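You operate a simulated robot arm through the tools that you are given. There is no shell and no other tool. Be economical: measure what you need, move in short steps, check, and stop when the job is done.

Carry out the task below with a simulated robot arm. There is one attempt and no reset: what you move stays moved.

TASK
Latch the blue coupling, then feed port 1 with water at 4 bar.
Fine: selector first, then the red main handle, the black pressure knob and the green port handle.
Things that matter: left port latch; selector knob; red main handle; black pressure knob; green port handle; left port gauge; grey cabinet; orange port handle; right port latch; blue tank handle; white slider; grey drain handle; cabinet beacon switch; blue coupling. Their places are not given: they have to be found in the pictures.

It is judged by the outcome, as a careful person would: the job done as asked, and still so three seconds after it is handed in. It fails if anything else is knocked over, pushed out of place, dropped, spilled or broken.

THE ROBOT
A 7-joint arm with a two-finger parallel gripper, fixed in place. Base frame: the origin is at the foot of the arm, x ahead of it, y to its left, z up; the work surface is at about z = 86.6. Lengths are in cm, angles in degrees, forces in N, time in s.
With the tool pointing down near the work surface it reaches from about 30 to 70 cm from the base axis. Its first joint turns from -66.0 to 66.0 degrees. Payload 1.57 kg.
Tool frame: the origin (TCP) lies between the finger pads and is the grasp point; the fingertips stand 3 cm ahead of it; z points along the fingers, y is the line along which they close. The gripper opens to 11 cm. The fingers are 2.4 cm wide and 1.2 cm thick; the gripper's body (4.8 by 11.2 cm) begins 7.8 cm behind the TCP.
Orientation is that of the tool frame in the base frame, as [roll, pitch, yaw] about the fixed x, y, z axes, in that order (R = Rz(yaw) Ry(pitch) Rx(roll)). With the fingers straight down and closing along the base's y, the tool's x points along the base's -x, its y along +y and its z along -z.

THE INTERFACE
- The arm moves only by the tool play_rows. Its arguments are lists of equal length, an entry for each row: "rotation": the turn, a rotation vector about the tool's x, y, z in degrees, a list of three; "linear": the shift along the tool's x, y, z in cm, a list of three; "gripper": the finger opening in cm, from 0 to 11. In form: {"rotation": [[rx, ry, rz], ...], "linear": [[x, y, z], ...], "gripper": [gripper, ...]}. A call has 1 to 20 rows; each row shifts and turns the commanded pose from where the row before left it, along the tool's axes as they then stand. A row lasts 0.2 s, in which the tool goes at most 5 cm and 8.6 degrees; a call with a longer step from one row to the next is refused whole, and so is a gripper value outside its range. A pose out of reach is approached as far as the arm can. The call stops where the force on the tool passes 70 N (or 10 N more than at its start, if that is more) or the arm is blocked; 0.2 s more then pass. The fingers move at their own pace (about 10.8 cm/s each) and stop on an object; they squeeze with about 42 N. The grip force told is the motor's: it shows also when the fingers shut on nothing. Time passes only in rows, and 0.2 s behind the last, so rows that do not move let the fingers close. It gives the time, the measured TCP pose, the force on the tool (base axes), the opening and the grip force at its end, in the units of the frame above (readings bear some noise), and new pictures: "pictures" is both (left out), scene, wrist or none.
- Cameras (640 x 400 px; columns grow to the right, rows downward): "scene" is fixed at [14.99, -38.09, 140.66]; the picture's right is [0.90, -0.44, 0.00], its down [-0.24, -0.48, -0.84] and it looks along [0.37, 0.75, -0.54] (base axes); focal length 273 px, centre (320, 200). "wrist" rides on the gripper at [-3.6, 0, -8] in the tool frame; the picture's right is [0.00, -1.00, 0.00], its down [0.97, 0.00, -0.24] and it looks along [0.24, 0.00, 0.97] (tool axes); focal length 218 px, centre (320, 200).
- measure_at(camera, pixels): for up to 12 pixels [column, row] of the newest picture of that camera ("zoom" is the newest enlarged one), the place [x, y, z] in the base frame of the surface seen there, good to about 0.3 cm. No time passes.
- close_up(camera, box): a new picture of the part [left, top, right, bottom] of that camera's present view, enlarged. No time passes.
- hand_in(): hands the job in; it is judged then, once.

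Work in short steps. Measure before you move; look again where a grasp or a placing could have gone wrong, and mend it. You have 80 turns and 120 pictures in all, the two below and enlarged ones among them. Open the gripper and draw the arm clear of the work before you hand the job in, unless the task says otherwise; then end with one line.

The tools are called after "Emit:" as a command line: name --argument value ..., lists and objects as JSON in quotes. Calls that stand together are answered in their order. play_rows: Moves the arm, as the interface text tells. Its arguments: {"type":"object","properties":{"rotation":{"type":"array"},"linear":{"type":"array"},"gripper":{"type":"array"},"pictures":{"type":"string","enum":["both","scene","wrist","none"]}},"required":["rotation","linear","gripper"]} The other tools are called the same way: measure_at (camera, pixels) gives the place of the surface under pixels of a picture; close_up (camera, box) takes an enlarged picture of a part of a camera's view; hand_in () hands the job in.

At the start:

```text
time_s: 0.0
ee_pos: [41.88, 16.86, 125.43]
tcp_rot: [-180.0, 0.0, 180.0]
contact_force: [0.5, 0.4, 0.4]
grip_width: 11.01
gripper_force: 0.0
```

scene: 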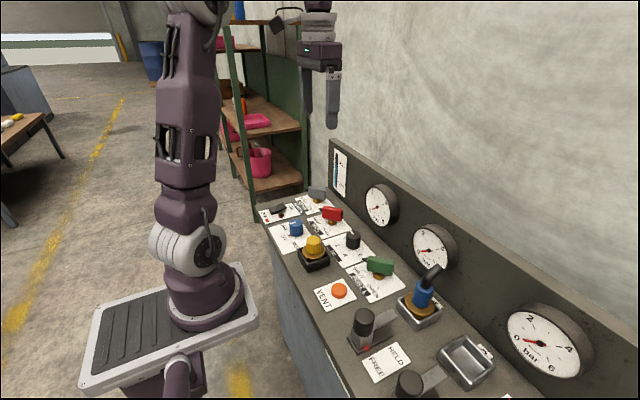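
wrist: 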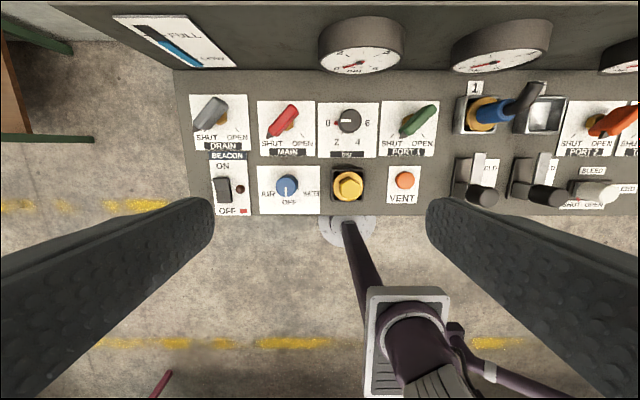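

I start by enlarging the panel in both views to read the labels.

Emit:
close_up --camera "wrist" --box '[180, 70, 420, 220]'

Emit:
close_up --camera "wrist" --box '[400, 70, 640, 220]'

Emit:
close_up --camera "scene" --box '[320, 200, 600, 400]'

Emit:
measure_at --camera "wrist" --pixels '[[287, 185], [282, 120], [348, 121], [417, 120], [492, 115], [520, 100], [475, 165], [482, 195], [348, 185], [404, 180], [260, 210], [475, 90]]'

```text
2.67 times, centred on (300, 145) of wrist
```

zoom: 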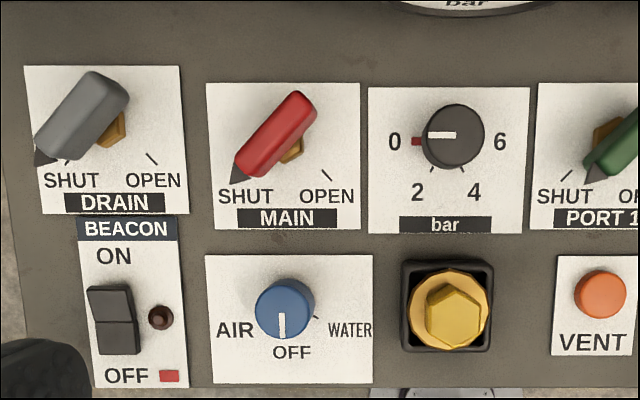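

```text
2.67 times, centred on (520, 145) of wrist
```

zoom: 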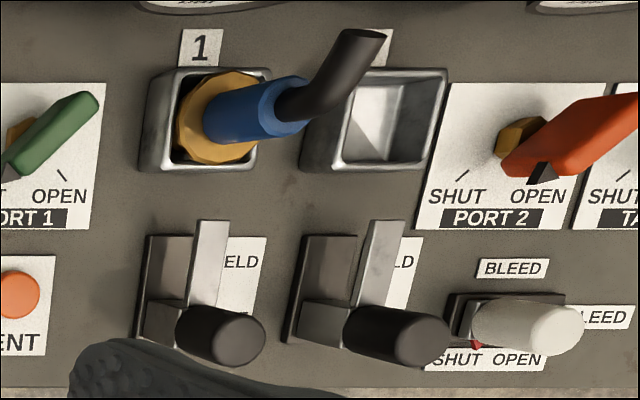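

```text
2.00 times, centred on (460, 300) of scene
```

zoom: 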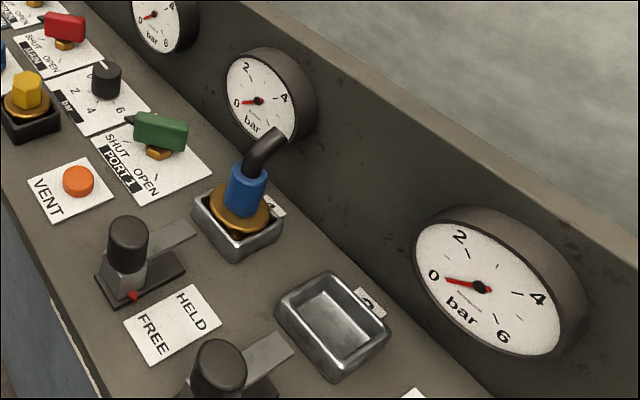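

```text
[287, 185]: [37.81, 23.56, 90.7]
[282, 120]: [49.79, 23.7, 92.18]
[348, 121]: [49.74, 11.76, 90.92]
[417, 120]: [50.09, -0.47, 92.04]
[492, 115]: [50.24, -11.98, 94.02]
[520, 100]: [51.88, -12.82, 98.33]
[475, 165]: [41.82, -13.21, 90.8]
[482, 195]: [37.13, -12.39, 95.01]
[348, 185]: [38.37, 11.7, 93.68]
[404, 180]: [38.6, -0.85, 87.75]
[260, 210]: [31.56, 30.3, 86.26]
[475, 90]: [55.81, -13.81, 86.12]
```

The latch looks like a slider with the mark at FREE. I move over the right half of the panel to inspect the latch, port 2 and tank handles from above.

Emit:
play_rows --rotation '[[0, 0, 0], [0, 0, 0], [0, 0, 0], [0, 0, 0], [0, 0, 0], [0, 0, 0], [0, 0, 0]]' --linear '[[0, -5, 0], [0, -5, 0], [0, -5, 0], [0, -5, 0], [0, -5, 0], [0, -5, 0], [0, -4, 0]]' --gripper '[11, 11, 11, 11, 11, 11, 11]' --pictures "wrist"

Emit:
close_up --camera "wrist" --box '[230, 60, 470, 210]'

```text
time_s: 1.6
ee_pos: [41.91, -17.16, 125.44]
tcp_rot: [-180.0, 0.0, -180.0]
contact_force: [0.0, -0.2, -0.6]
grip_width: 11.01
gripper_force: 0.0
```

wrist: 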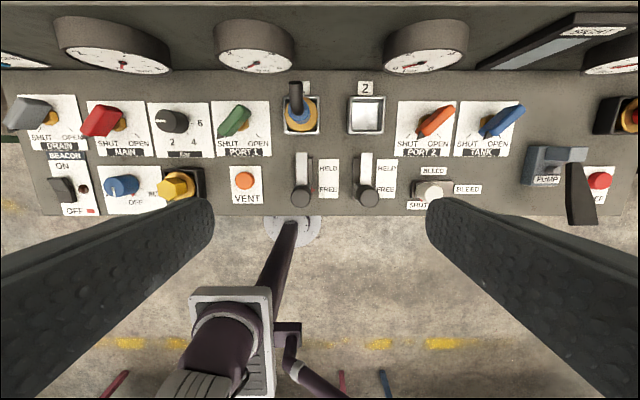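

```text
2.67 times, centred on (350, 135) of wrist
```

zoom: 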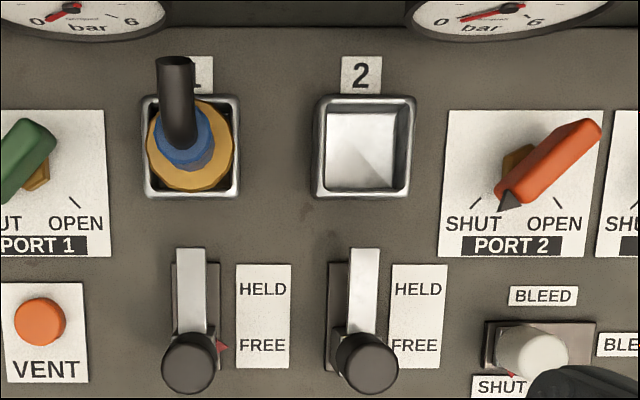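

The left latch has its red marker at FREE and must slide forward (+x). I measure its parts, the coupling and the knobs in the zoom.

Emit:
measure_at --camera "zoom" --pixels '[[190, 355], [165, 365], [212, 370], [192, 255], [192, 320], [222, 347], [176, 270], [195, 180], [175, 62], [183, 138], [262, 290], [262, 345]]'

Emit:
measure_at --camera "wrist" --pixels '[[301, 193], [293, 200], [310, 200], [301, 206], [300, 187], [240, 175]]'

```text
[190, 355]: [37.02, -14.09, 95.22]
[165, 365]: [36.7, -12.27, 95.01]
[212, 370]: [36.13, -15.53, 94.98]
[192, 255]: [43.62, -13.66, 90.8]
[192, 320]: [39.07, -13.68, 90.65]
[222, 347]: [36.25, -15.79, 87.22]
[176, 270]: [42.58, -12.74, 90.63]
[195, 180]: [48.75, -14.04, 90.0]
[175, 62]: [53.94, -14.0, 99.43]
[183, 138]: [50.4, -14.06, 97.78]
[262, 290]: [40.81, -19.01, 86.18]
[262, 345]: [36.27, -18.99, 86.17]
```

```text
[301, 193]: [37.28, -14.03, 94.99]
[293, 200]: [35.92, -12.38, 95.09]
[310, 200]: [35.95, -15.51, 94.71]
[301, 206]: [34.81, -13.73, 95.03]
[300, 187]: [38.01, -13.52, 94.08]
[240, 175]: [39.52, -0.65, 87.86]
```

Knob centre is about (36.3, -14.0), top 95.0, and travel is about 4.5 cm to x≈40.8. I descend with a part-open gripper.

Emit:
play_rows --rotation '[[0, 0, 0], [0, 0, 0], [0, 0, 0], [0, 0, 0], [0, 0, 0], [0, 0, 0], [0, 0, 0], [0, 0, 0], [0, 0, 0]]' --linear '[[2.8, 1.6, 0], [2.8, 1.6, 0], [0, 0, 5], [0, 0, 5], [0, 0, 5], [0, 0, 5], [0, 0, 4], [0, 0, 2], [0, 0, 0]]' --gripper '[6, 6, 6, 6, 6, 6, 6, 6, 6]'

```text
time_s: 3.6
ee_pos: [36.33, -13.8, 99.38]
tcp_rot: [-180.0, 0.0, -180.0]
contact_force: [0.4, 0.1, -0.5]
grip_width: 6.01
gripper_force: 0.1
```

scene: 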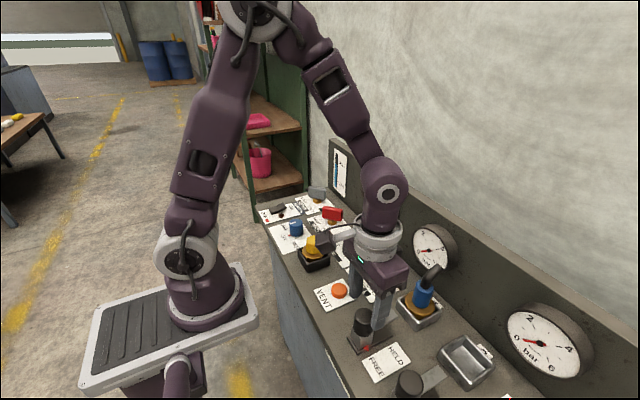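
wrist: 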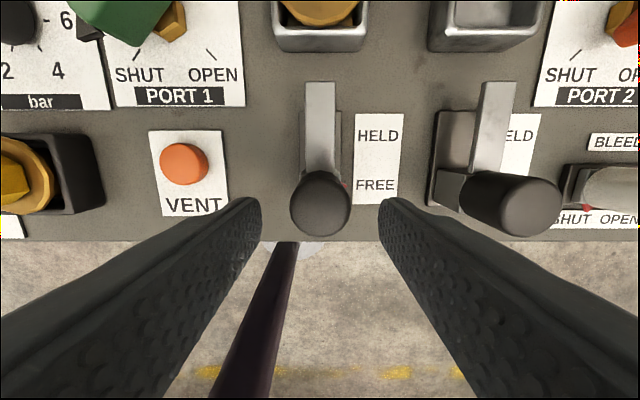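

Aligned with the knob (320,203). I descend 5.3 cm and close.

Emit:
play_rows --rotation '[[0, 0, 0], [0, 0, 0], [0, 0, 0], [0, 0, 0], [0, 0, 0]]' --linear '[[0, 0, 3], [0, 0, 2.2], [0, 0, 0], [0, 0, 0], [0, 0, 0]]' --gripper '[6, 6, 6, 3, 2.5]' --pictures "wrist"

```text
time_s: 4.8
ee_pos: [36.18, -13.72, 94.1]
tcp_rot: [179.9, 0.0, -179.9]
contact_force: [-0.1, 14.2, -11.4]
grip_width: 3.8
gripper_force: 43.8
```

wrist: 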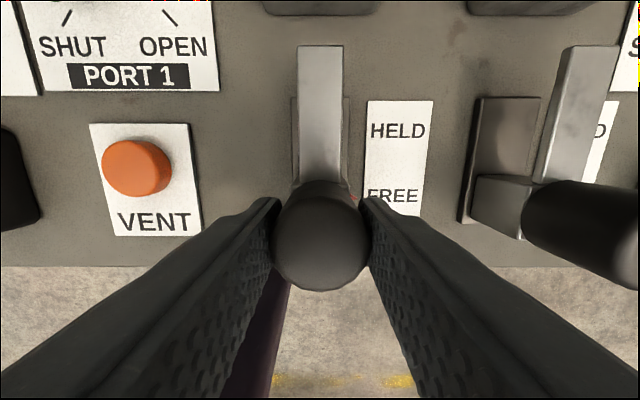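

Gripped (3.8 cm). Now I slide it +x in small steps with slight y easing.

Emit:
play_rows --rotation '[[0, 0, 0], [0, 0, 0], [0, 0, 0], [0, 0, 0], [0, 0, 0], [0, 0, 0], [0, 0, 0]]' --linear '[[0, -0.15, 0], [-0.8, 0, 0], [-0.8, 0, 0], [-0.8, 0, 0], [-0.8, 0, 0], [-0.8, 0, 0], [-0.4, 0, 0]]' --gripper '[3, 3, 3, 3, 3, 3, 3]'

```text
time_s: 6.4
ee_pos: [40.66, -13.7, 94.14]
tcp_rot: [179.9, 0.0, -179.9]
contact_force: [-1.3, 49.4, -9.4]
grip_width: 3.79
gripper_force: 43.8
```

scene: 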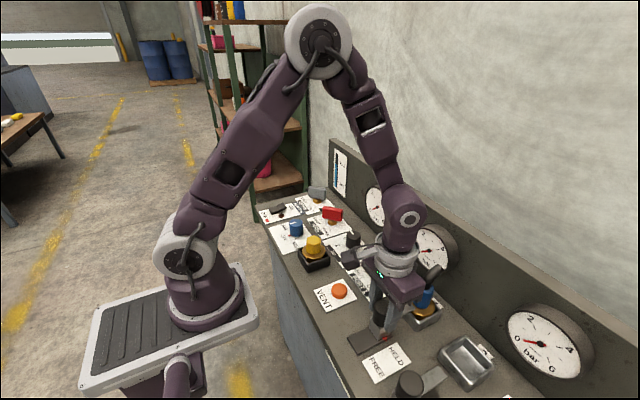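
wrist: 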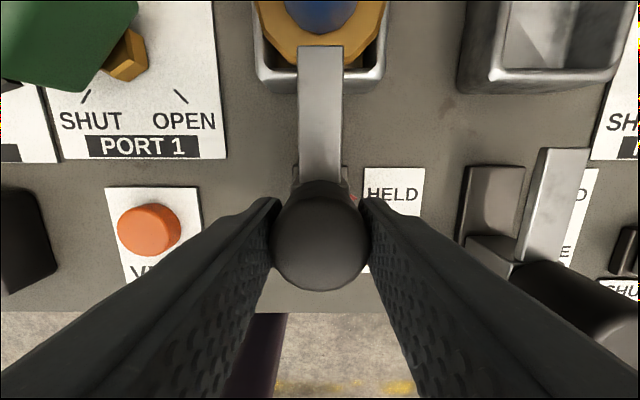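

Slid 4.5 cm with the tongue now at the flange edge; x force is small. I relieve y (+0.2) and keep pushing gently to the stop.

Emit:
play_rows --rotation '[[0, 0, 0], [0, 0, 0], [0, 0, 0]]' --linear '[[0, 0.2, 0], [-0.2, 0, 0], [-0.2, 0, 0]]' --gripper '[3, 3, 3]'

Emit:
close_up --camera "scene" --box '[330, 250, 490, 390]'

```text
time_s: 7.2
ee_pos: [40.78, -13.7, 94.08]
tcp_rot: [179.9, -0.4, 180.0]
contact_force: [-19.9, 33.2, -28.2]
grip_width: 3.79
gripper_force: 43.7
```

scene: 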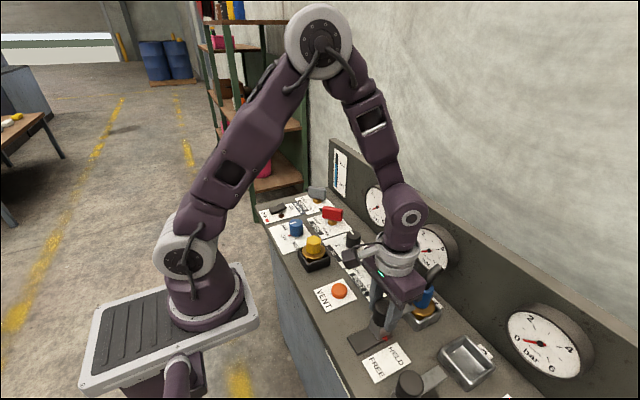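
wrist: 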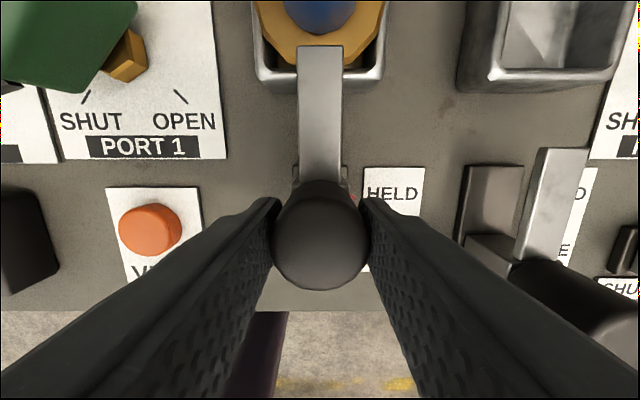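

```text
2.86 times, centred on (410, 320) of scene
```

zoom: 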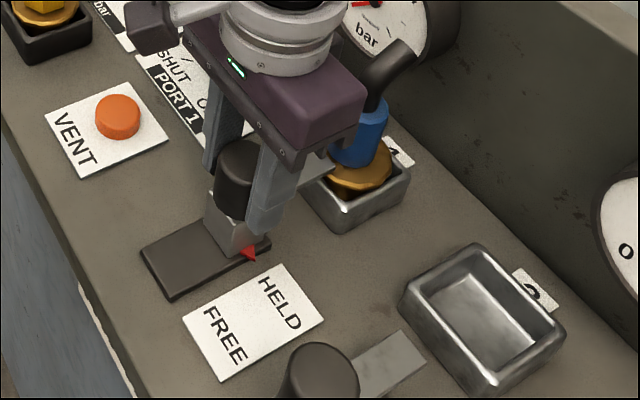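

The latch hit its stop at x≈40.8 with its marker at HELD. I release and rise, then look.

Emit:
play_rows --rotation '[[0, 0, 0], [0, 0, 0], [0, 0, 0], [0, 0, 0], [0, 0, 0], [0, 0, 0], [0, 0, 0]]' --linear '[[0.3, 0, 0], [0, 0, 0], [0, 0, -2], [0, 0, -4], [0, 0, -5], [0, 0, -5], [0, 0, -4]]' --gripper '[6, 6, 6, 6, 6, 6, 6]' --pictures "wrist"

Emit:
close_up --camera "wrist" --box '[200, 60, 440, 210]'

```text
time_s: 8.8
ee_pos: [40.65, -13.9, 114.46]
tcp_rot: [-180.0, -0.1, -180.0]
contact_force: [-0.6, 1.0, -0.3]
grip_width: 5.99
gripper_force: 0.1
```

wrist: 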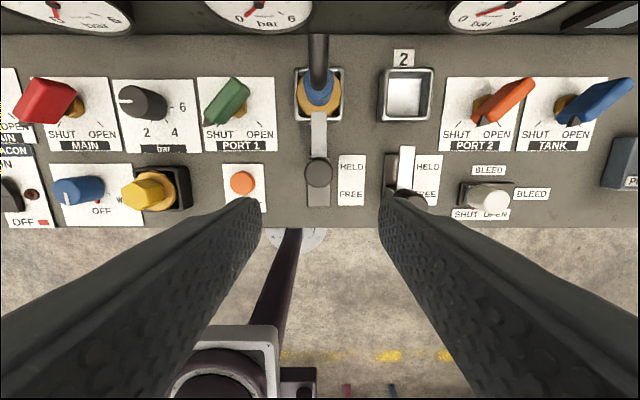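

```text
2.67 times, centred on (320, 135) of wrist
```

zoom: 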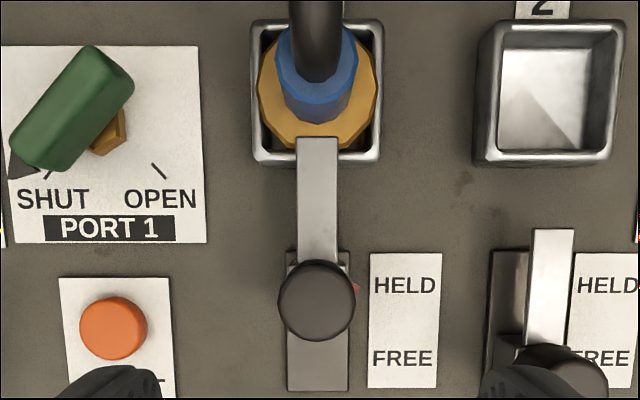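

Latch is HELD over the flange. Next I fly above the blue selector for a straight-down look.

Emit:
play_rows --rotation '[[0, 0, 0], [0, 0, 0], [0, 0, 0], [0, 0, 0], [0, 0, 0], [0, 0, 0], [0, 0, 0], [0, 0, 0], [0, 0, 0]]' --linear '[[0, 5, 0], [0, 5, 0], [0, 5, 0], [0, 5, 0], [0, 5, 0], [0, 5, 0], [1, 5, 0], [1.2, 2.4, 2], [0, 0, 0]]' --gripper '[6, 6, 6, 6, 6, 6, 6, 6, 6]' --pictures "wrist"

Emit:
close_up --camera "wrist" --box '[200, 70, 440, 220]'

```text
refused: row 7 steps farther than a row can; nothing moved
```

```text
2.67 times, centred on (320, 145) of wrist
```

zoom: 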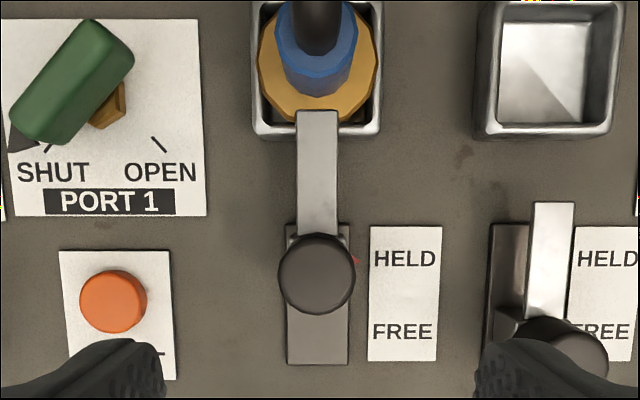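

The row was too long; I reissue with shorter rows.

Emit:
play_rows --rotation '[[0, 0, 0], [0, 0, 0], [0, 0, 0], [0, 0, 0], [0, 0, 0], [0, 0, 0], [0, 0, 0], [0, 0, 0], [0, 0, 0]]' --linear '[[0, 5, 0], [0, 5, 0], [0, 5, 0], [0, 5, 0], [0, 5, 0], [0, 5, 0], [1, 4, 0], [1.2, 3.4, 2], [0, 0, 0]]' --gripper '[6, 6, 6, 6, 6, 6, 6, 6, 6]' --pictures "wrist"

Emit:
close_up --camera "wrist" --box '[200, 70, 440, 220]'

```text
time_s: 10.8
ee_pos: [38.73, 23.85, 112.2]
tcp_rot: [179.9, 0.0, -179.9]
contact_force: [0.0, -0.6, 0.3]
grip_width: 6.02
gripper_force: 0.0
```

wrist: 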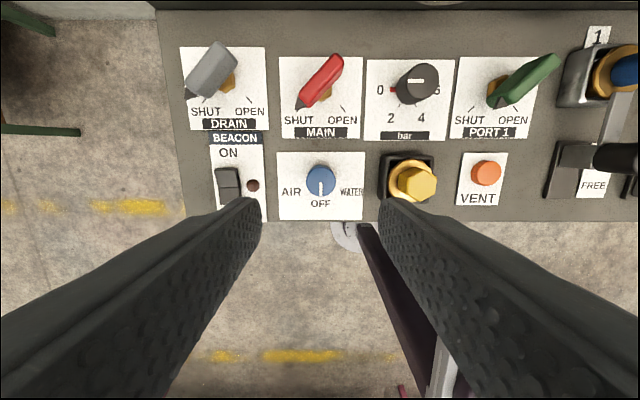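

```text
2.67 times, centred on (320, 145) of wrist
```

zoom: 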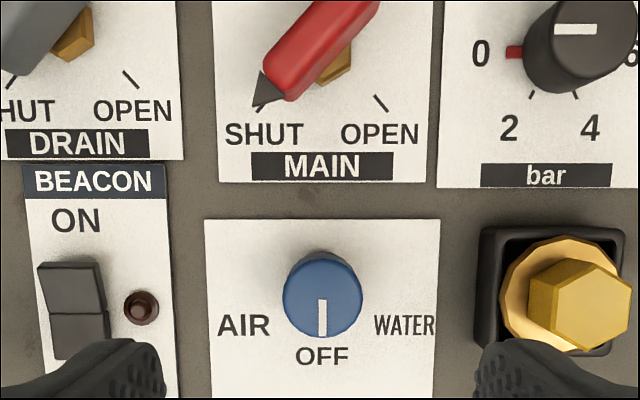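

I measure the selector's top, and label marks in the zoom.

Emit:
measure_at --camera "zoom" --pixels '[[322, 275], [285, 290], [361, 290], [322, 335], [322, 254], [243, 325], [404, 325], [320, 357], [300, 330]]'

Emit:
close_up --camera "wrist" --box '[272, 145, 368, 205]'

Emit:
close_up --camera "scene" --box '[245, 175, 375, 275]'

```text
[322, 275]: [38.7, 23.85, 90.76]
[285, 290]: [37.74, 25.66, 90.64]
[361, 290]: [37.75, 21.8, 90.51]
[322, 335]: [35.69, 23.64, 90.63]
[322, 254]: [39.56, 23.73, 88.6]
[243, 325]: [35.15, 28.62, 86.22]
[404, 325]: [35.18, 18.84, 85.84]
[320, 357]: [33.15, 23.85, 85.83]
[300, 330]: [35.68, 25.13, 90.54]
```

```text
6.67 times, centred on (320, 175) of wrist
```

zoom: 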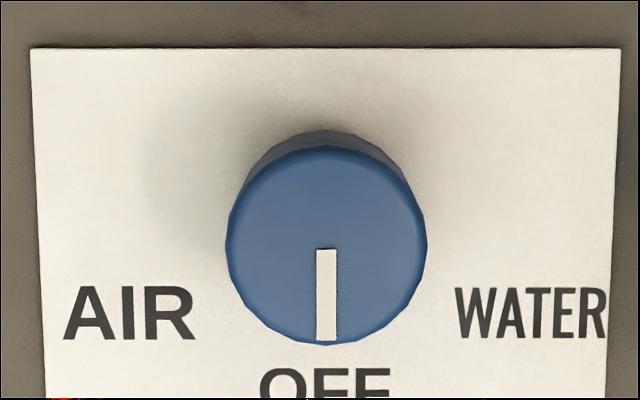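

```text
4.00 times, centred on (310, 225) of scene
```

zoom: 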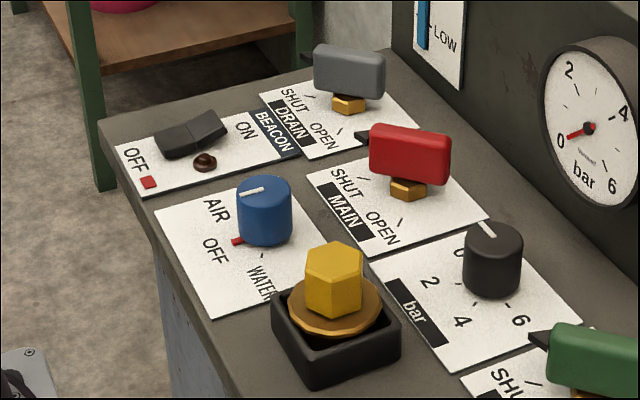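

Selector WATER label lies about 60° from OFF. I measure the tick marks to get angles.

Emit:
measure_at --camera "zoom" --pixels '[[262, 256], [237, 241], [217, 224], [443, 290], [440, 265], [475, 308], [507, 306], [491, 238], [308, 97], [343, 129], [350, 189], [400, 224]]'

```text
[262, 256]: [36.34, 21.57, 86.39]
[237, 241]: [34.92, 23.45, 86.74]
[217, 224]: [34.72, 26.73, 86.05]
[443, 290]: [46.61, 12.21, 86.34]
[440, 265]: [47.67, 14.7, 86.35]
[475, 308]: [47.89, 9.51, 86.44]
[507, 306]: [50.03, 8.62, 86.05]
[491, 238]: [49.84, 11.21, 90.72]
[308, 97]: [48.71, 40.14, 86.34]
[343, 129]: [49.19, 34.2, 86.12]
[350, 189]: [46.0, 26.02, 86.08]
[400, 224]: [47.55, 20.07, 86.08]
```

WATER tick is ~58-60° CCW (from above) of OFF. I descend on the selector (centre 37.7, 23.75) and grip.

Emit:
play_rows --rotation '[[0, 0, 0], [0, 0, 0], [0, 0, 0], [0, 0, 0], [0, 0, 0], [0, 0, 0], [0, 0, 0], [0, 0, 0]]' --linear '[[1, -0.1, 4], [0, 0, 5], [0, 0, 5], [0, 0, 4], [0, 0, 2.5], [0, 0, 1.2], [0, 0, 0], [0, 0, 0]]' --gripper '[6, 6, 6, 6, 6, 6, 6, 6]'

```text
time_s: 12.6
ee_pos: [37.6, 23.65, 90.37]
tcp_rot: [180.0, 0.0, 180.0]
contact_force: [0.3, -0.8, -0.2]
grip_width: 5.98
gripper_force: 0.0
```

scene: 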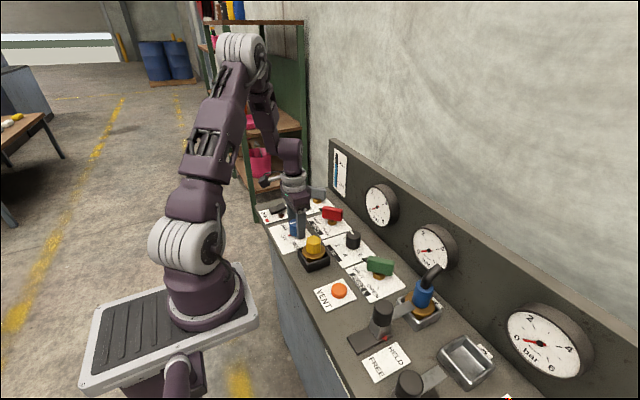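
wrist: 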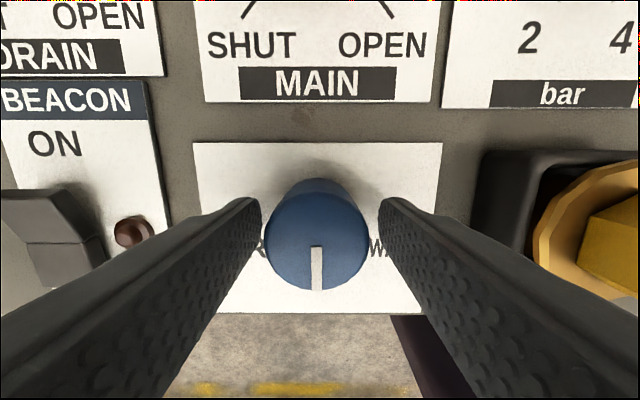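

Well centred. I close on it, then check forces.

Emit:
play_rows --rotation '[[0, 0, 0], [0, 0, 0], [0, 0, 0]]' --linear '[[0, 0, 0], [0, 0, 0], [0, 0, 0]]' --gripper '[3, 3, 3]' --pictures "none"

```text
time_s: 13.4
ee_pos: [37.6, 23.82, 90.48]
tcp_rot: [179.9, 0.1, -179.9]
contact_force: [0.0, 15.2, -8.8]
grip_width: 4.2
gripper_force: 45.1
```

Gripped at 4.2 cm. I turn 60° CCW (tool -z), easing y by +0.07.

Emit:
play_rows --rotation '[[0, 0, 0], [0, 0, -7.5], [0, 0, -7.5], [0, 0, -7.5], [0, 0, -7.5], [0, 0, -7.5], [0, 0, -7.5], [0, 0, -7.5], [0, 0, -7.5], [0, 0, 0]]' --linear '[[0, 0.07, 0], [0, 0, 0], [0, 0, 0], [0, 0, 0], [0, 0, 0], [0, 0, 0], [0, 0, 0], [0, 0, 0], [0, 0, 0], [0, 0, 0]]' --gripper '[3, 3, 3, 3, 3, 3, 3, 3, 3, 3]'

Emit:
close_up --camera "scene" --box '[245, 175, 375, 275]'

```text
time_s: 15.6
ee_pos: [37.43, 23.69, 90.5]
tcp_rot: [179.9, 0.1, -119.8]
contact_force: [-19.2, 32.0, -19.4]
grip_width: 4.18
gripper_force: 44.7
```

scene: 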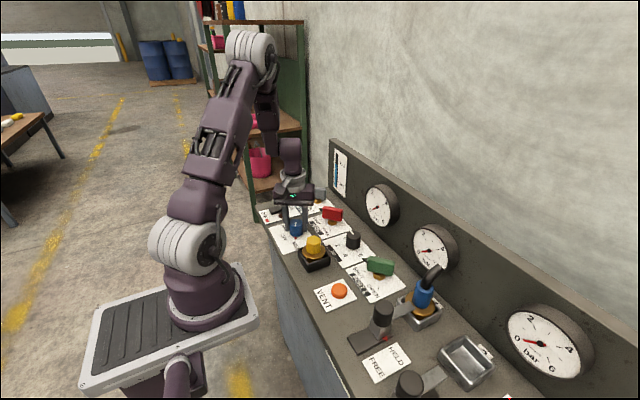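
wrist: 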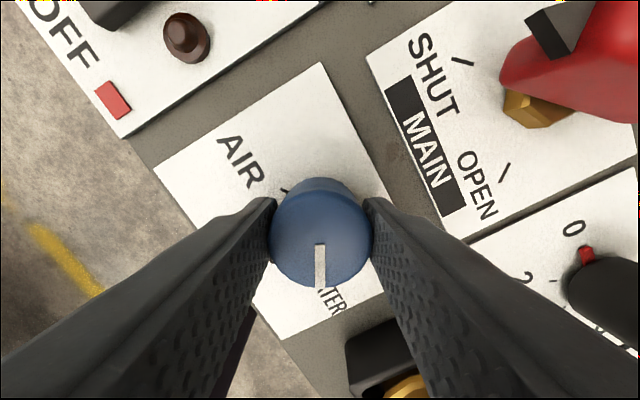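

```text
4.00 times, centred on (310, 225) of scene
```

zoom: 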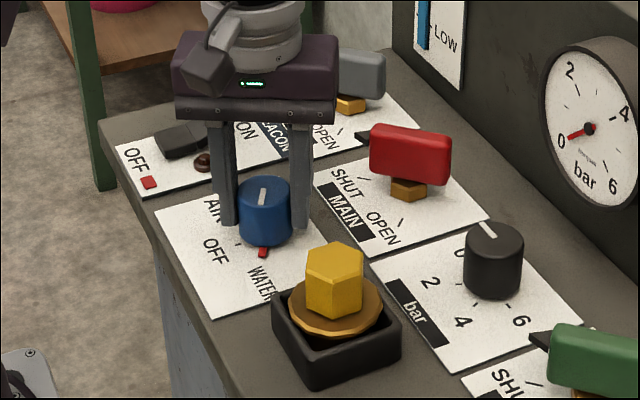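

Selector marker now sits at WATER. I release, rise, unwind and move toward the red main handle for a look.

Emit:
play_rows --rotation '[[0, 0, 0], [0, 0, 0], [0, 0, 0], [0, 0, 0], [0, 0, 0], [0, 0, 7.5], [0, 0, 7.5], [0, 0, 7.5], [0, 0, 7.5], [0, 0, 7.5], [0, 0, 7.5], [0, 0, 7.5], [0, 0, 7.5], [0, 0, 0], [0, 0, 0], [0, 0, 0], [0, 0, 0]]' --linear '[[0, 0, 0], [0, 0, 0], [0, 0, -2], [0, 0, -4], [0, 0, -4], [0, 0, -4], [0, 0, -4], [0, 0, -2], [0, 0, 0], [0, 0, 0], [0, 0, 0], [0, 0, 0], [0, 0, 0], [-4, 0, 0], [-4, 0, 0], [-3, 0, 0], [0, 0, 0]]' --gripper '[6, 6, 6, 6, 6, 6, 6, 6, 6, 6, 6, 6, 6, 6, 6, 6, 6]'

Emit:
close_up --camera "wrist" --box '[240, 120, 400, 220]'

Emit:
close_up --camera "scene" --box '[245, 175, 375, 275]'

```text
time_s: 19.2
ee_pos: [48.79, 23.62, 110.41]
tcp_rot: [179.9, 0.0, 180.0]
contact_force: [0.2, -0.2, 0.7]
grip_width: 6.0
gripper_force: 0.1
```

scene: 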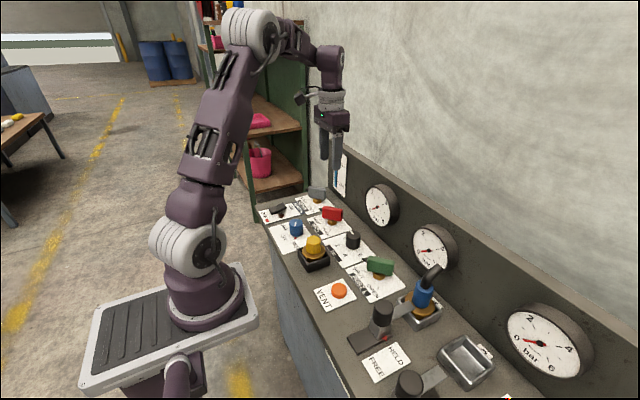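
wrist: 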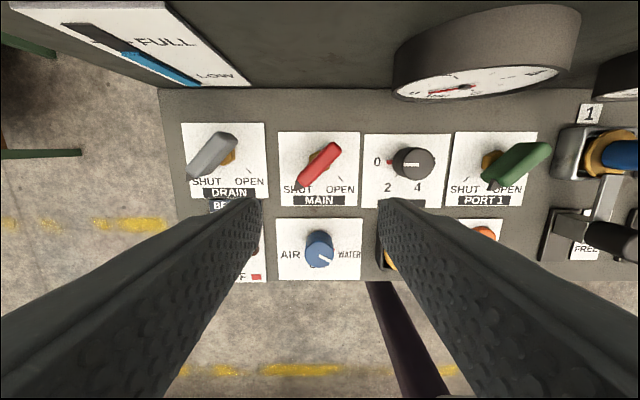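

```text
4.00 times, centred on (320, 170) of wrist
```

zoom: 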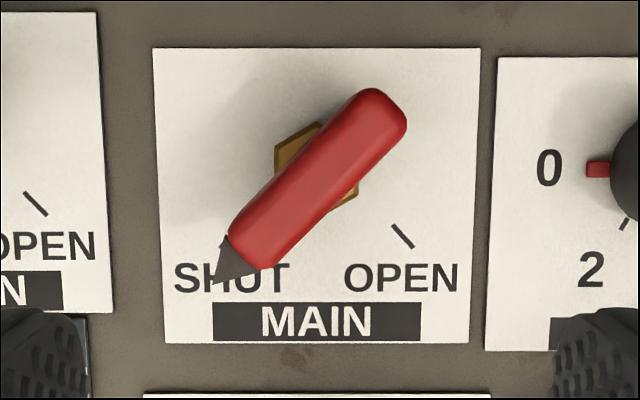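

```text
4.00 times, centred on (310, 225) of scene
```

zoom: 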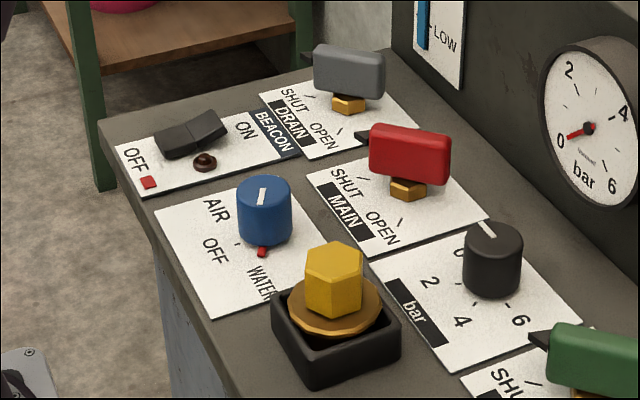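

Selector rests at WATER. I measure the red bar's top corners.

Emit:
close_up --camera "wrist" --box '[240, 120, 400, 220]'

Emit:
measure_at --camera "zoom" --pixels '[[375, 115], [320, 170], [260, 235], [228, 265], [290, 150], [345, 200], [265, 195], [300, 225], [345, 125], [378, 150], [401, 236]]'

```text
4.00 times, centred on (320, 170) of wrist
```

zoom: 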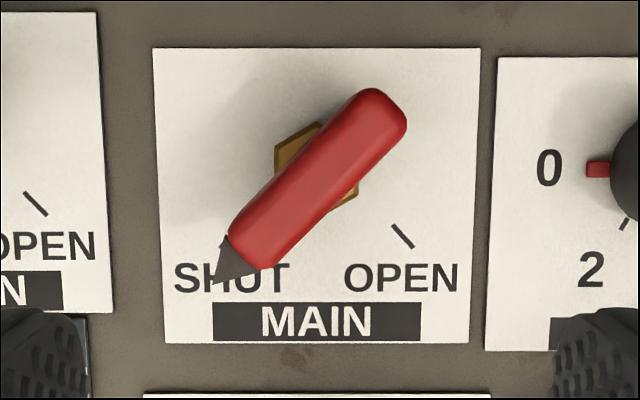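

```text
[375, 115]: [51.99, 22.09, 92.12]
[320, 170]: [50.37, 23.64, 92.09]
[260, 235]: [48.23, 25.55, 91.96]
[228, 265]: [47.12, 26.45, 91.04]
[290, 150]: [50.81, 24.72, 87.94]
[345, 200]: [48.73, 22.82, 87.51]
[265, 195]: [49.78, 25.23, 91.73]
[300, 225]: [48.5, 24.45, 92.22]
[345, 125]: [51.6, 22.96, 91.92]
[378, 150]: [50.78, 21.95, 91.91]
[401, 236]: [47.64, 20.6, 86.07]
```

Bar centre ≈ (50.0, 23.75), along (1,-1). I check gauge/wall clearance for the gripper body.

Emit:
measure_at --camera "wrist" --pixels '[[410, 95], [475, 85], [550, 75], [400, 70], [500, 30], [320, 92], [320, 70], [320, 40], [160, 40]]'

Emit:
measure_at --camera "scene" --pixels '[[376, 205], [395, 200], [430, 245], [452, 250], [420, 265]]'

```text
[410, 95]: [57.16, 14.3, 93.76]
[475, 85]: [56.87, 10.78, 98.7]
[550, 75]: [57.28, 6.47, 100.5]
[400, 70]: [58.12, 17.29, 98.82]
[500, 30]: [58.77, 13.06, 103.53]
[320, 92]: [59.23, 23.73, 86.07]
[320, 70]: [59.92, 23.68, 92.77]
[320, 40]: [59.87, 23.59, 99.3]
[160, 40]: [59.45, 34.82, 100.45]
```

```text
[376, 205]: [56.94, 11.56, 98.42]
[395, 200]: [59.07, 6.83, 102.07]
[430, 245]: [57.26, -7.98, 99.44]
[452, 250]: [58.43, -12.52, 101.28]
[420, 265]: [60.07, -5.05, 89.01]
```

Clearance is fine. I centre over the red bar, rotate +45° and descend to 95 to check first.

Emit:
play_rows --rotation '[[0, 0, 0], [0, 0, 7.5], [0, 0, 7.5], [0, 0, 7.5], [0, 0, 7.5], [0, 0, 7.5], [0, 0, 7.5], [0, 0, 0], [0, 0, 0], [0, 0, 0], [0, 0, 0]]' --linear '[[-1.2, 0.13, 0], [0, 0, 0], [0, 0, 0], [0, 0, 0], [0, 0, 0], [0, 0, 0], [0, 0, 0], [0, 0, 5], [0, 0, 5], [0, 0, 4.5], [0, 0, 0]]' --gripper '[6, 6, 6, 6, 6, 6, 5, 5, 5, 5, 5]'

```text
time_s: 21.6
ee_pos: [49.85, 23.5, 95.98]
tcp_rot: [-179.9, 0.0, 134.9]
contact_force: [0.2, 0.2, -0.2]
grip_width: 5.03
gripper_force: 0.0
```

scene: 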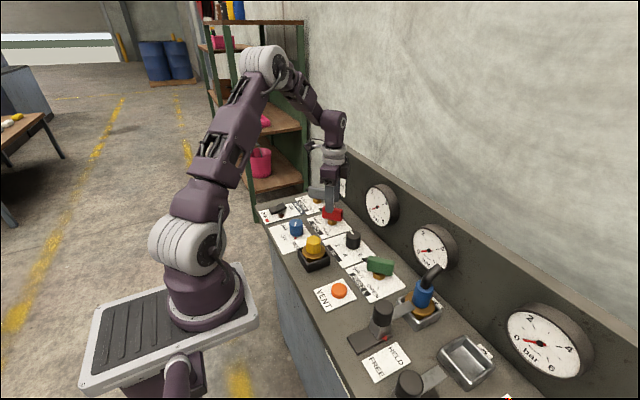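
wrist: 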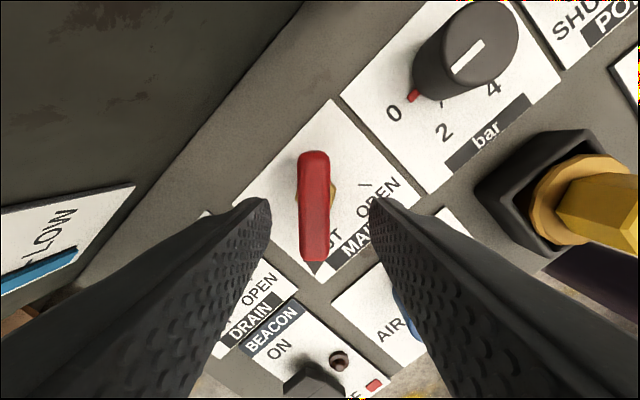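

Bar is 6 px left of centre (~0.3 cm); I shift tool y +0.25, descend 4.6 cm and close.

Emit:
play_rows --rotation '[[0, 0, 0], [0, 0, 0], [0, 0, 0], [0, 0, 0], [0, 0, 0], [0, 0, 0], [0, 0, 0]]' --linear '[[0, 0.25, 0], [0, 0, 2.5], [0, 0, 2.1], [0, 0, 0], [0, 0, 0], [0, 0, 0], [0, 0, 0]]' --gripper '[5, 5, 5, 5, 1, 1, 1]' --pictures "wrist"

```text
time_s: 23.2
ee_pos: [49.83, 23.85, 91.6]
tcp_rot: [179.9, 0.0, 134.9]
contact_force: [5.5, 5.4, -8.8]
grip_width: 1.92
gripper_force: 33.1
```

wrist: 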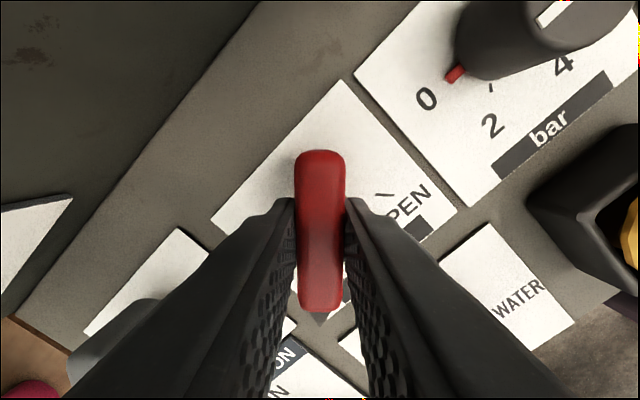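

Gripped (1.9 cm). I turn 90° CCW.

Emit:
play_rows --rotation '[[0, 0, -7.5], [0, 0, -7.5], [0, 0, -7.5], [0, 0, -7.5], [0, 0, -7.5], [0, 0, -7.5], [0, 0, -7.5], [0, 0, -7.5], [0, 0, -7.5], [0, 0, -7.5], [0, 0, -7.5], [0, 0, -7.5], [0, 0, 0]]' --linear '[[0, 0, 0], [0, 0, 0], [0, 0, 0], [0, 0, 0], [0, 0, 0], [0, 0, 0], [0, 0, 0], [0, 0, 0], [0, 0, 0], [0, 0, 0], [0, 0, 0], [0, 0, 0], [0, 0, 0]]' --gripper '[1, 1, 1, 1, 1, 1, 1, 1, 1, 1, 1, 1, 1]'

```text
time_s: 26.0
ee_pos: [50.04, 23.66, 91.49]
tcp_rot: [-179.9, 0.0, -134.9]
contact_force: [2.4, -25.8, 13.9]
grip_width: 1.89
gripper_force: 33.3
```

scene: 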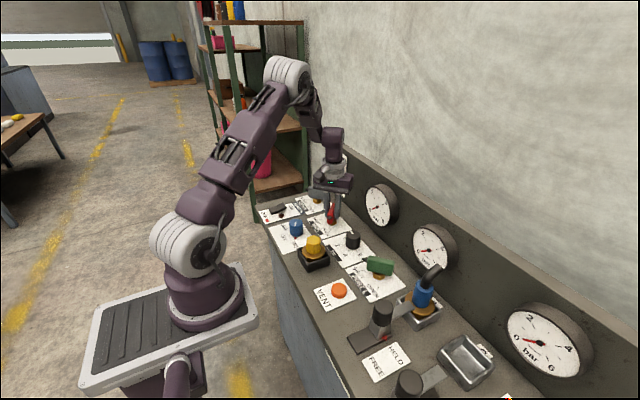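
wrist: 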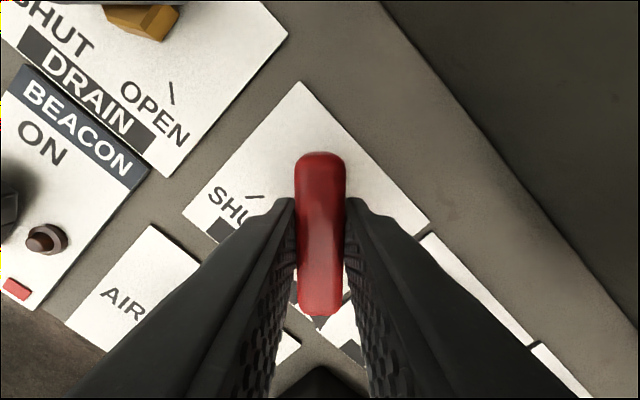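

Pointer at OPEN. I release, rise, unwind to neutral and move toward the pressure knob.

Emit:
play_rows --rotation '[[0, 0, 0], [0, 0, 0], [0, 0, 0], [0, 0, 0], [0, 0, 0], [0, 0, 0], [0, 0, 7.5], [0, 0, 7.5], [0, 0, 7.5], [0, 0, 7.5], [0, 0, 7.5], [0, 0, 7.5], [0, 0, 0], [0, 0, 0], [0, 0, 0], [0, 0, 0]]' --linear '[[0, 0, 0], [0, 0, 0], [0, 0, -2], [0, 0, -4], [0, 0, -4], [0, 0, -4], [0, 0, -4], [0, 0, 0], [0, 0, 0], [0, 0, 0], [0, 0, 0], [0, 0, 0], [0.3, -4, 0], [0, -4, 0], [0, -4, 0], [0, 0, 0]]' --gripper '[5, 5, 5, 5, 5, 5, 6, 6, 6, 6, 6, 6, 6, 6, 6, 6]'

Emit:
close_up --camera "wrist" --box '[200, 100, 440, 250]'

Emit:
close_up --camera "scene" --box '[285, 175, 465, 315]'

```text
time_s: 29.4
ee_pos: [49.74, 11.84, 109.19]
tcp_rot: [180.0, 0.0, 179.9]
contact_force: [-0.6, 0.2, -0.3]
grip_width: 6.0
gripper_force: 0.0
```

scene: 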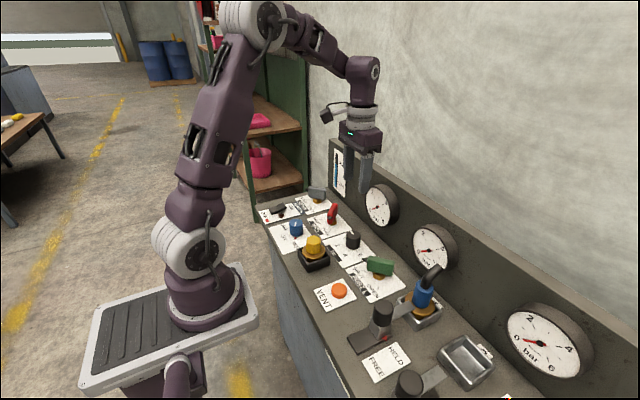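
wrist: 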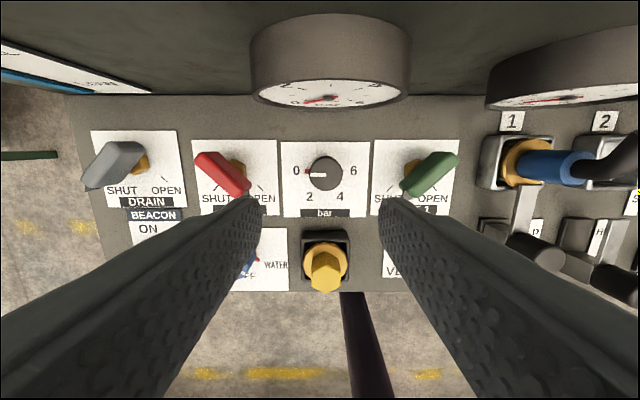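

```text
2.67 times, centred on (320, 175) of wrist
```

zoom: 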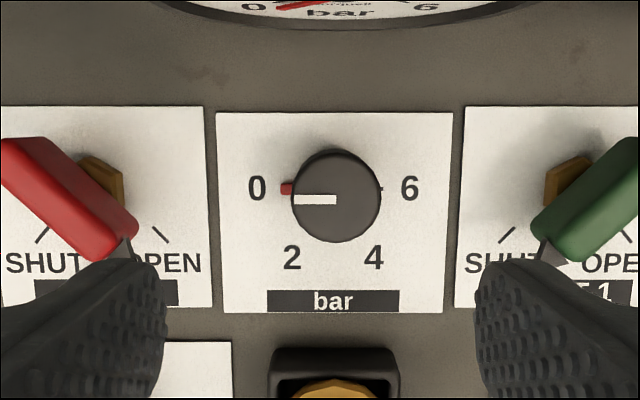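

```text
2.86 times, centred on (375, 245) of scene
```

zoom: 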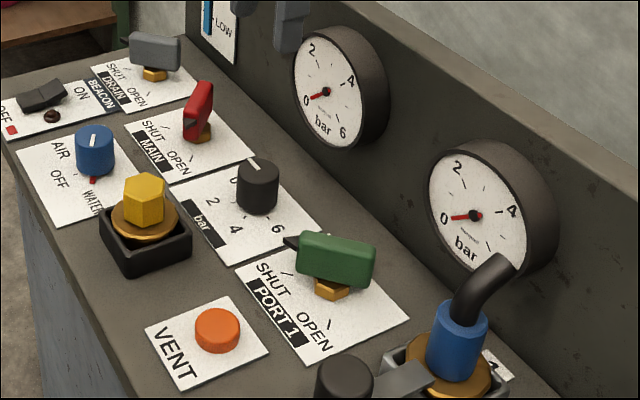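

Main is open. I measure the pressure knob in the wrist view.

Emit:
measure_at --camera "wrist" --pixels '[[326, 175], [311, 175], [341, 175], [326, 188], [326, 163], [296, 170], [310, 197], [340, 197], [353, 170]]'

```text
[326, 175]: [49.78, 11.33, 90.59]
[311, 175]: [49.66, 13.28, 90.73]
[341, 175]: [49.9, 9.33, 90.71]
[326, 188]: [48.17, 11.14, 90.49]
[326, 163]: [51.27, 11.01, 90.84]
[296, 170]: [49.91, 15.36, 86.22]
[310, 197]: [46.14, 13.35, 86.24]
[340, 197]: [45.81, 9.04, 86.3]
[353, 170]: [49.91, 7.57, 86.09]
```

Knob centre ≈ (49.7, 11.4), 0→4 is 120° CCW. I pre-rotate +60° at height, then descend to z≈95.

Emit:
play_rows --rotation '[[0, 0, 0], [0, 0, 7.5], [0, 0, 7.5], [0, 0, 7.5], [0, 0, 7.5], [0, 0, 7.5], [0, 0, 7.5], [0, 0, 7.5], [0, 0, 7.5], [0, 0, 0], [0, 0, 0], [0, 0, 0], [0, 0, 0]]' --linear '[[0, -0.42, 0], [0, 0, 0], [0, 0, 0], [0, 0, 0], [0, 0, 0], [0, 0, 0], [0, 0, 0], [0, 0, 0], [0, 0, 0], [0, 0, 5], [0, 0, 5], [0, 0, 4], [0, 0, 0]]' --gripper '[6, 6, 6, 6, 6, 6, 6, 6, 6, 6, 6, 6, 6]'

```text
time_s: 32.2
ee_pos: [49.46, 11.32, 95.41]
tcp_rot: [-180.0, 0.0, 119.9]
contact_force: [0.3, 0.3, 0.0]
grip_width: 6.03
gripper_force: 0.0
```

scene: 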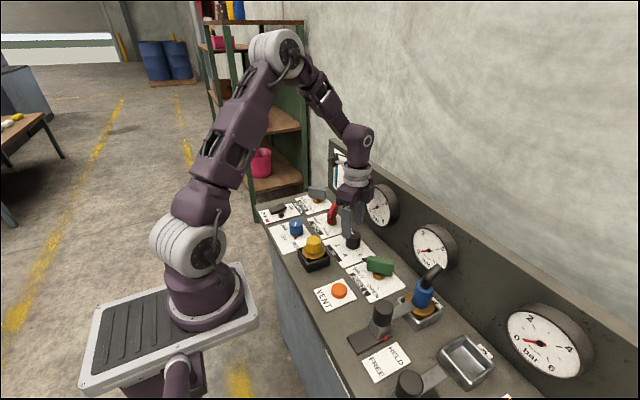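
wrist: 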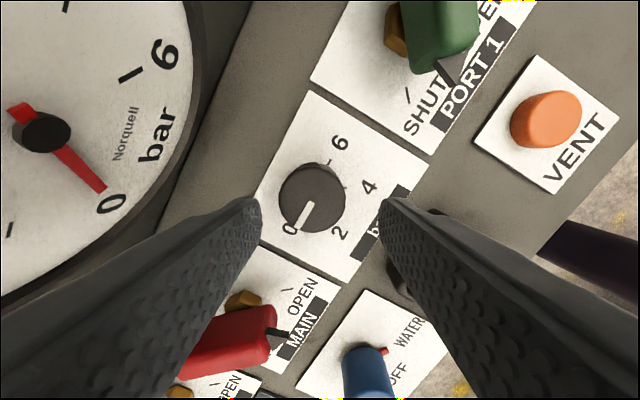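

Knob (312,198) is slightly left/up of the grasp point; I shift tool (-0.4, +0.35), lower 5.1 cm and look before closing.

Emit:
play_rows --rotation '[[0, 0, 0], [0, 0, 0], [0, 0, 0], [0, 0, 0]]' --linear '[[-0.4, 0.35, 0], [0, 0, 3], [0, 0, 2], [0, 0, 0]]' --gripper '[6, 6, 6, 6]'

```text
time_s: 33.2
ee_pos: [50.18, 11.33, 90.38]
tcp_rot: [179.9, 0.0, 120.1]
contact_force: [-0.8, 0.0, -0.7]
grip_width: 5.99
gripper_force: 0.0
```

scene: 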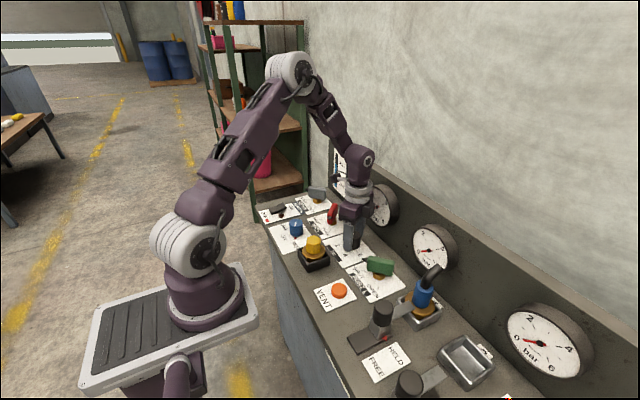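
wrist: 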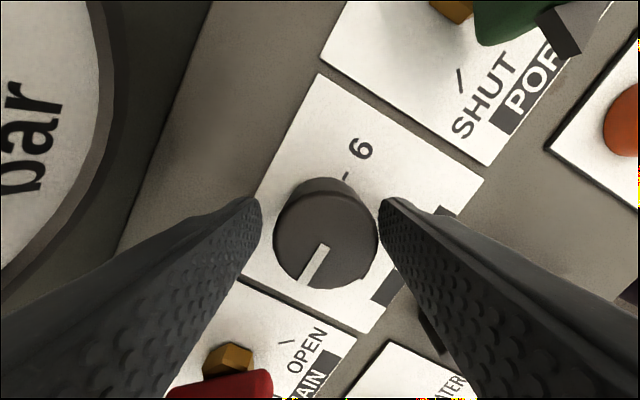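

Nearly centred (knob 326,237). I shift tool y -0.2 and close.

Emit:
play_rows --rotation '[[0, 0, 0], [0, 0, 0], [0, 0, 0], [0, 0, 0]]' --linear '[[0, -0.2, 0], [0, 0, 0], [0, 0, 0], [0, 0, 0]]' --gripper '[6, 3, 3, 3]' --pictures "wrist"

```text
time_s: 34.2
ee_pos: [50.14, 11.23, 90.51]
tcp_rot: [180.0, 0.0, 120.0]
contact_force: [-4.2, -2.2, -4.1]
grip_width: 4.17
gripper_force: 45.3
```

wrist: 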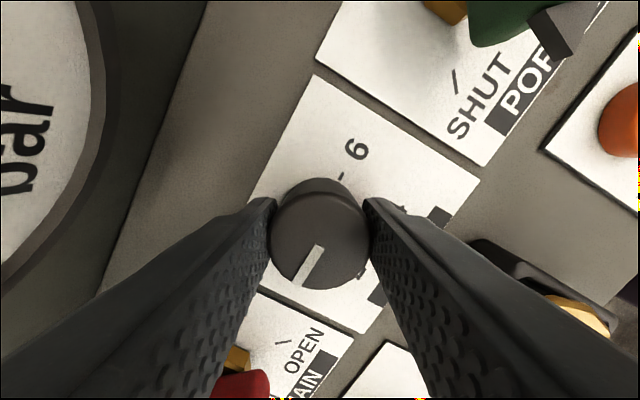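

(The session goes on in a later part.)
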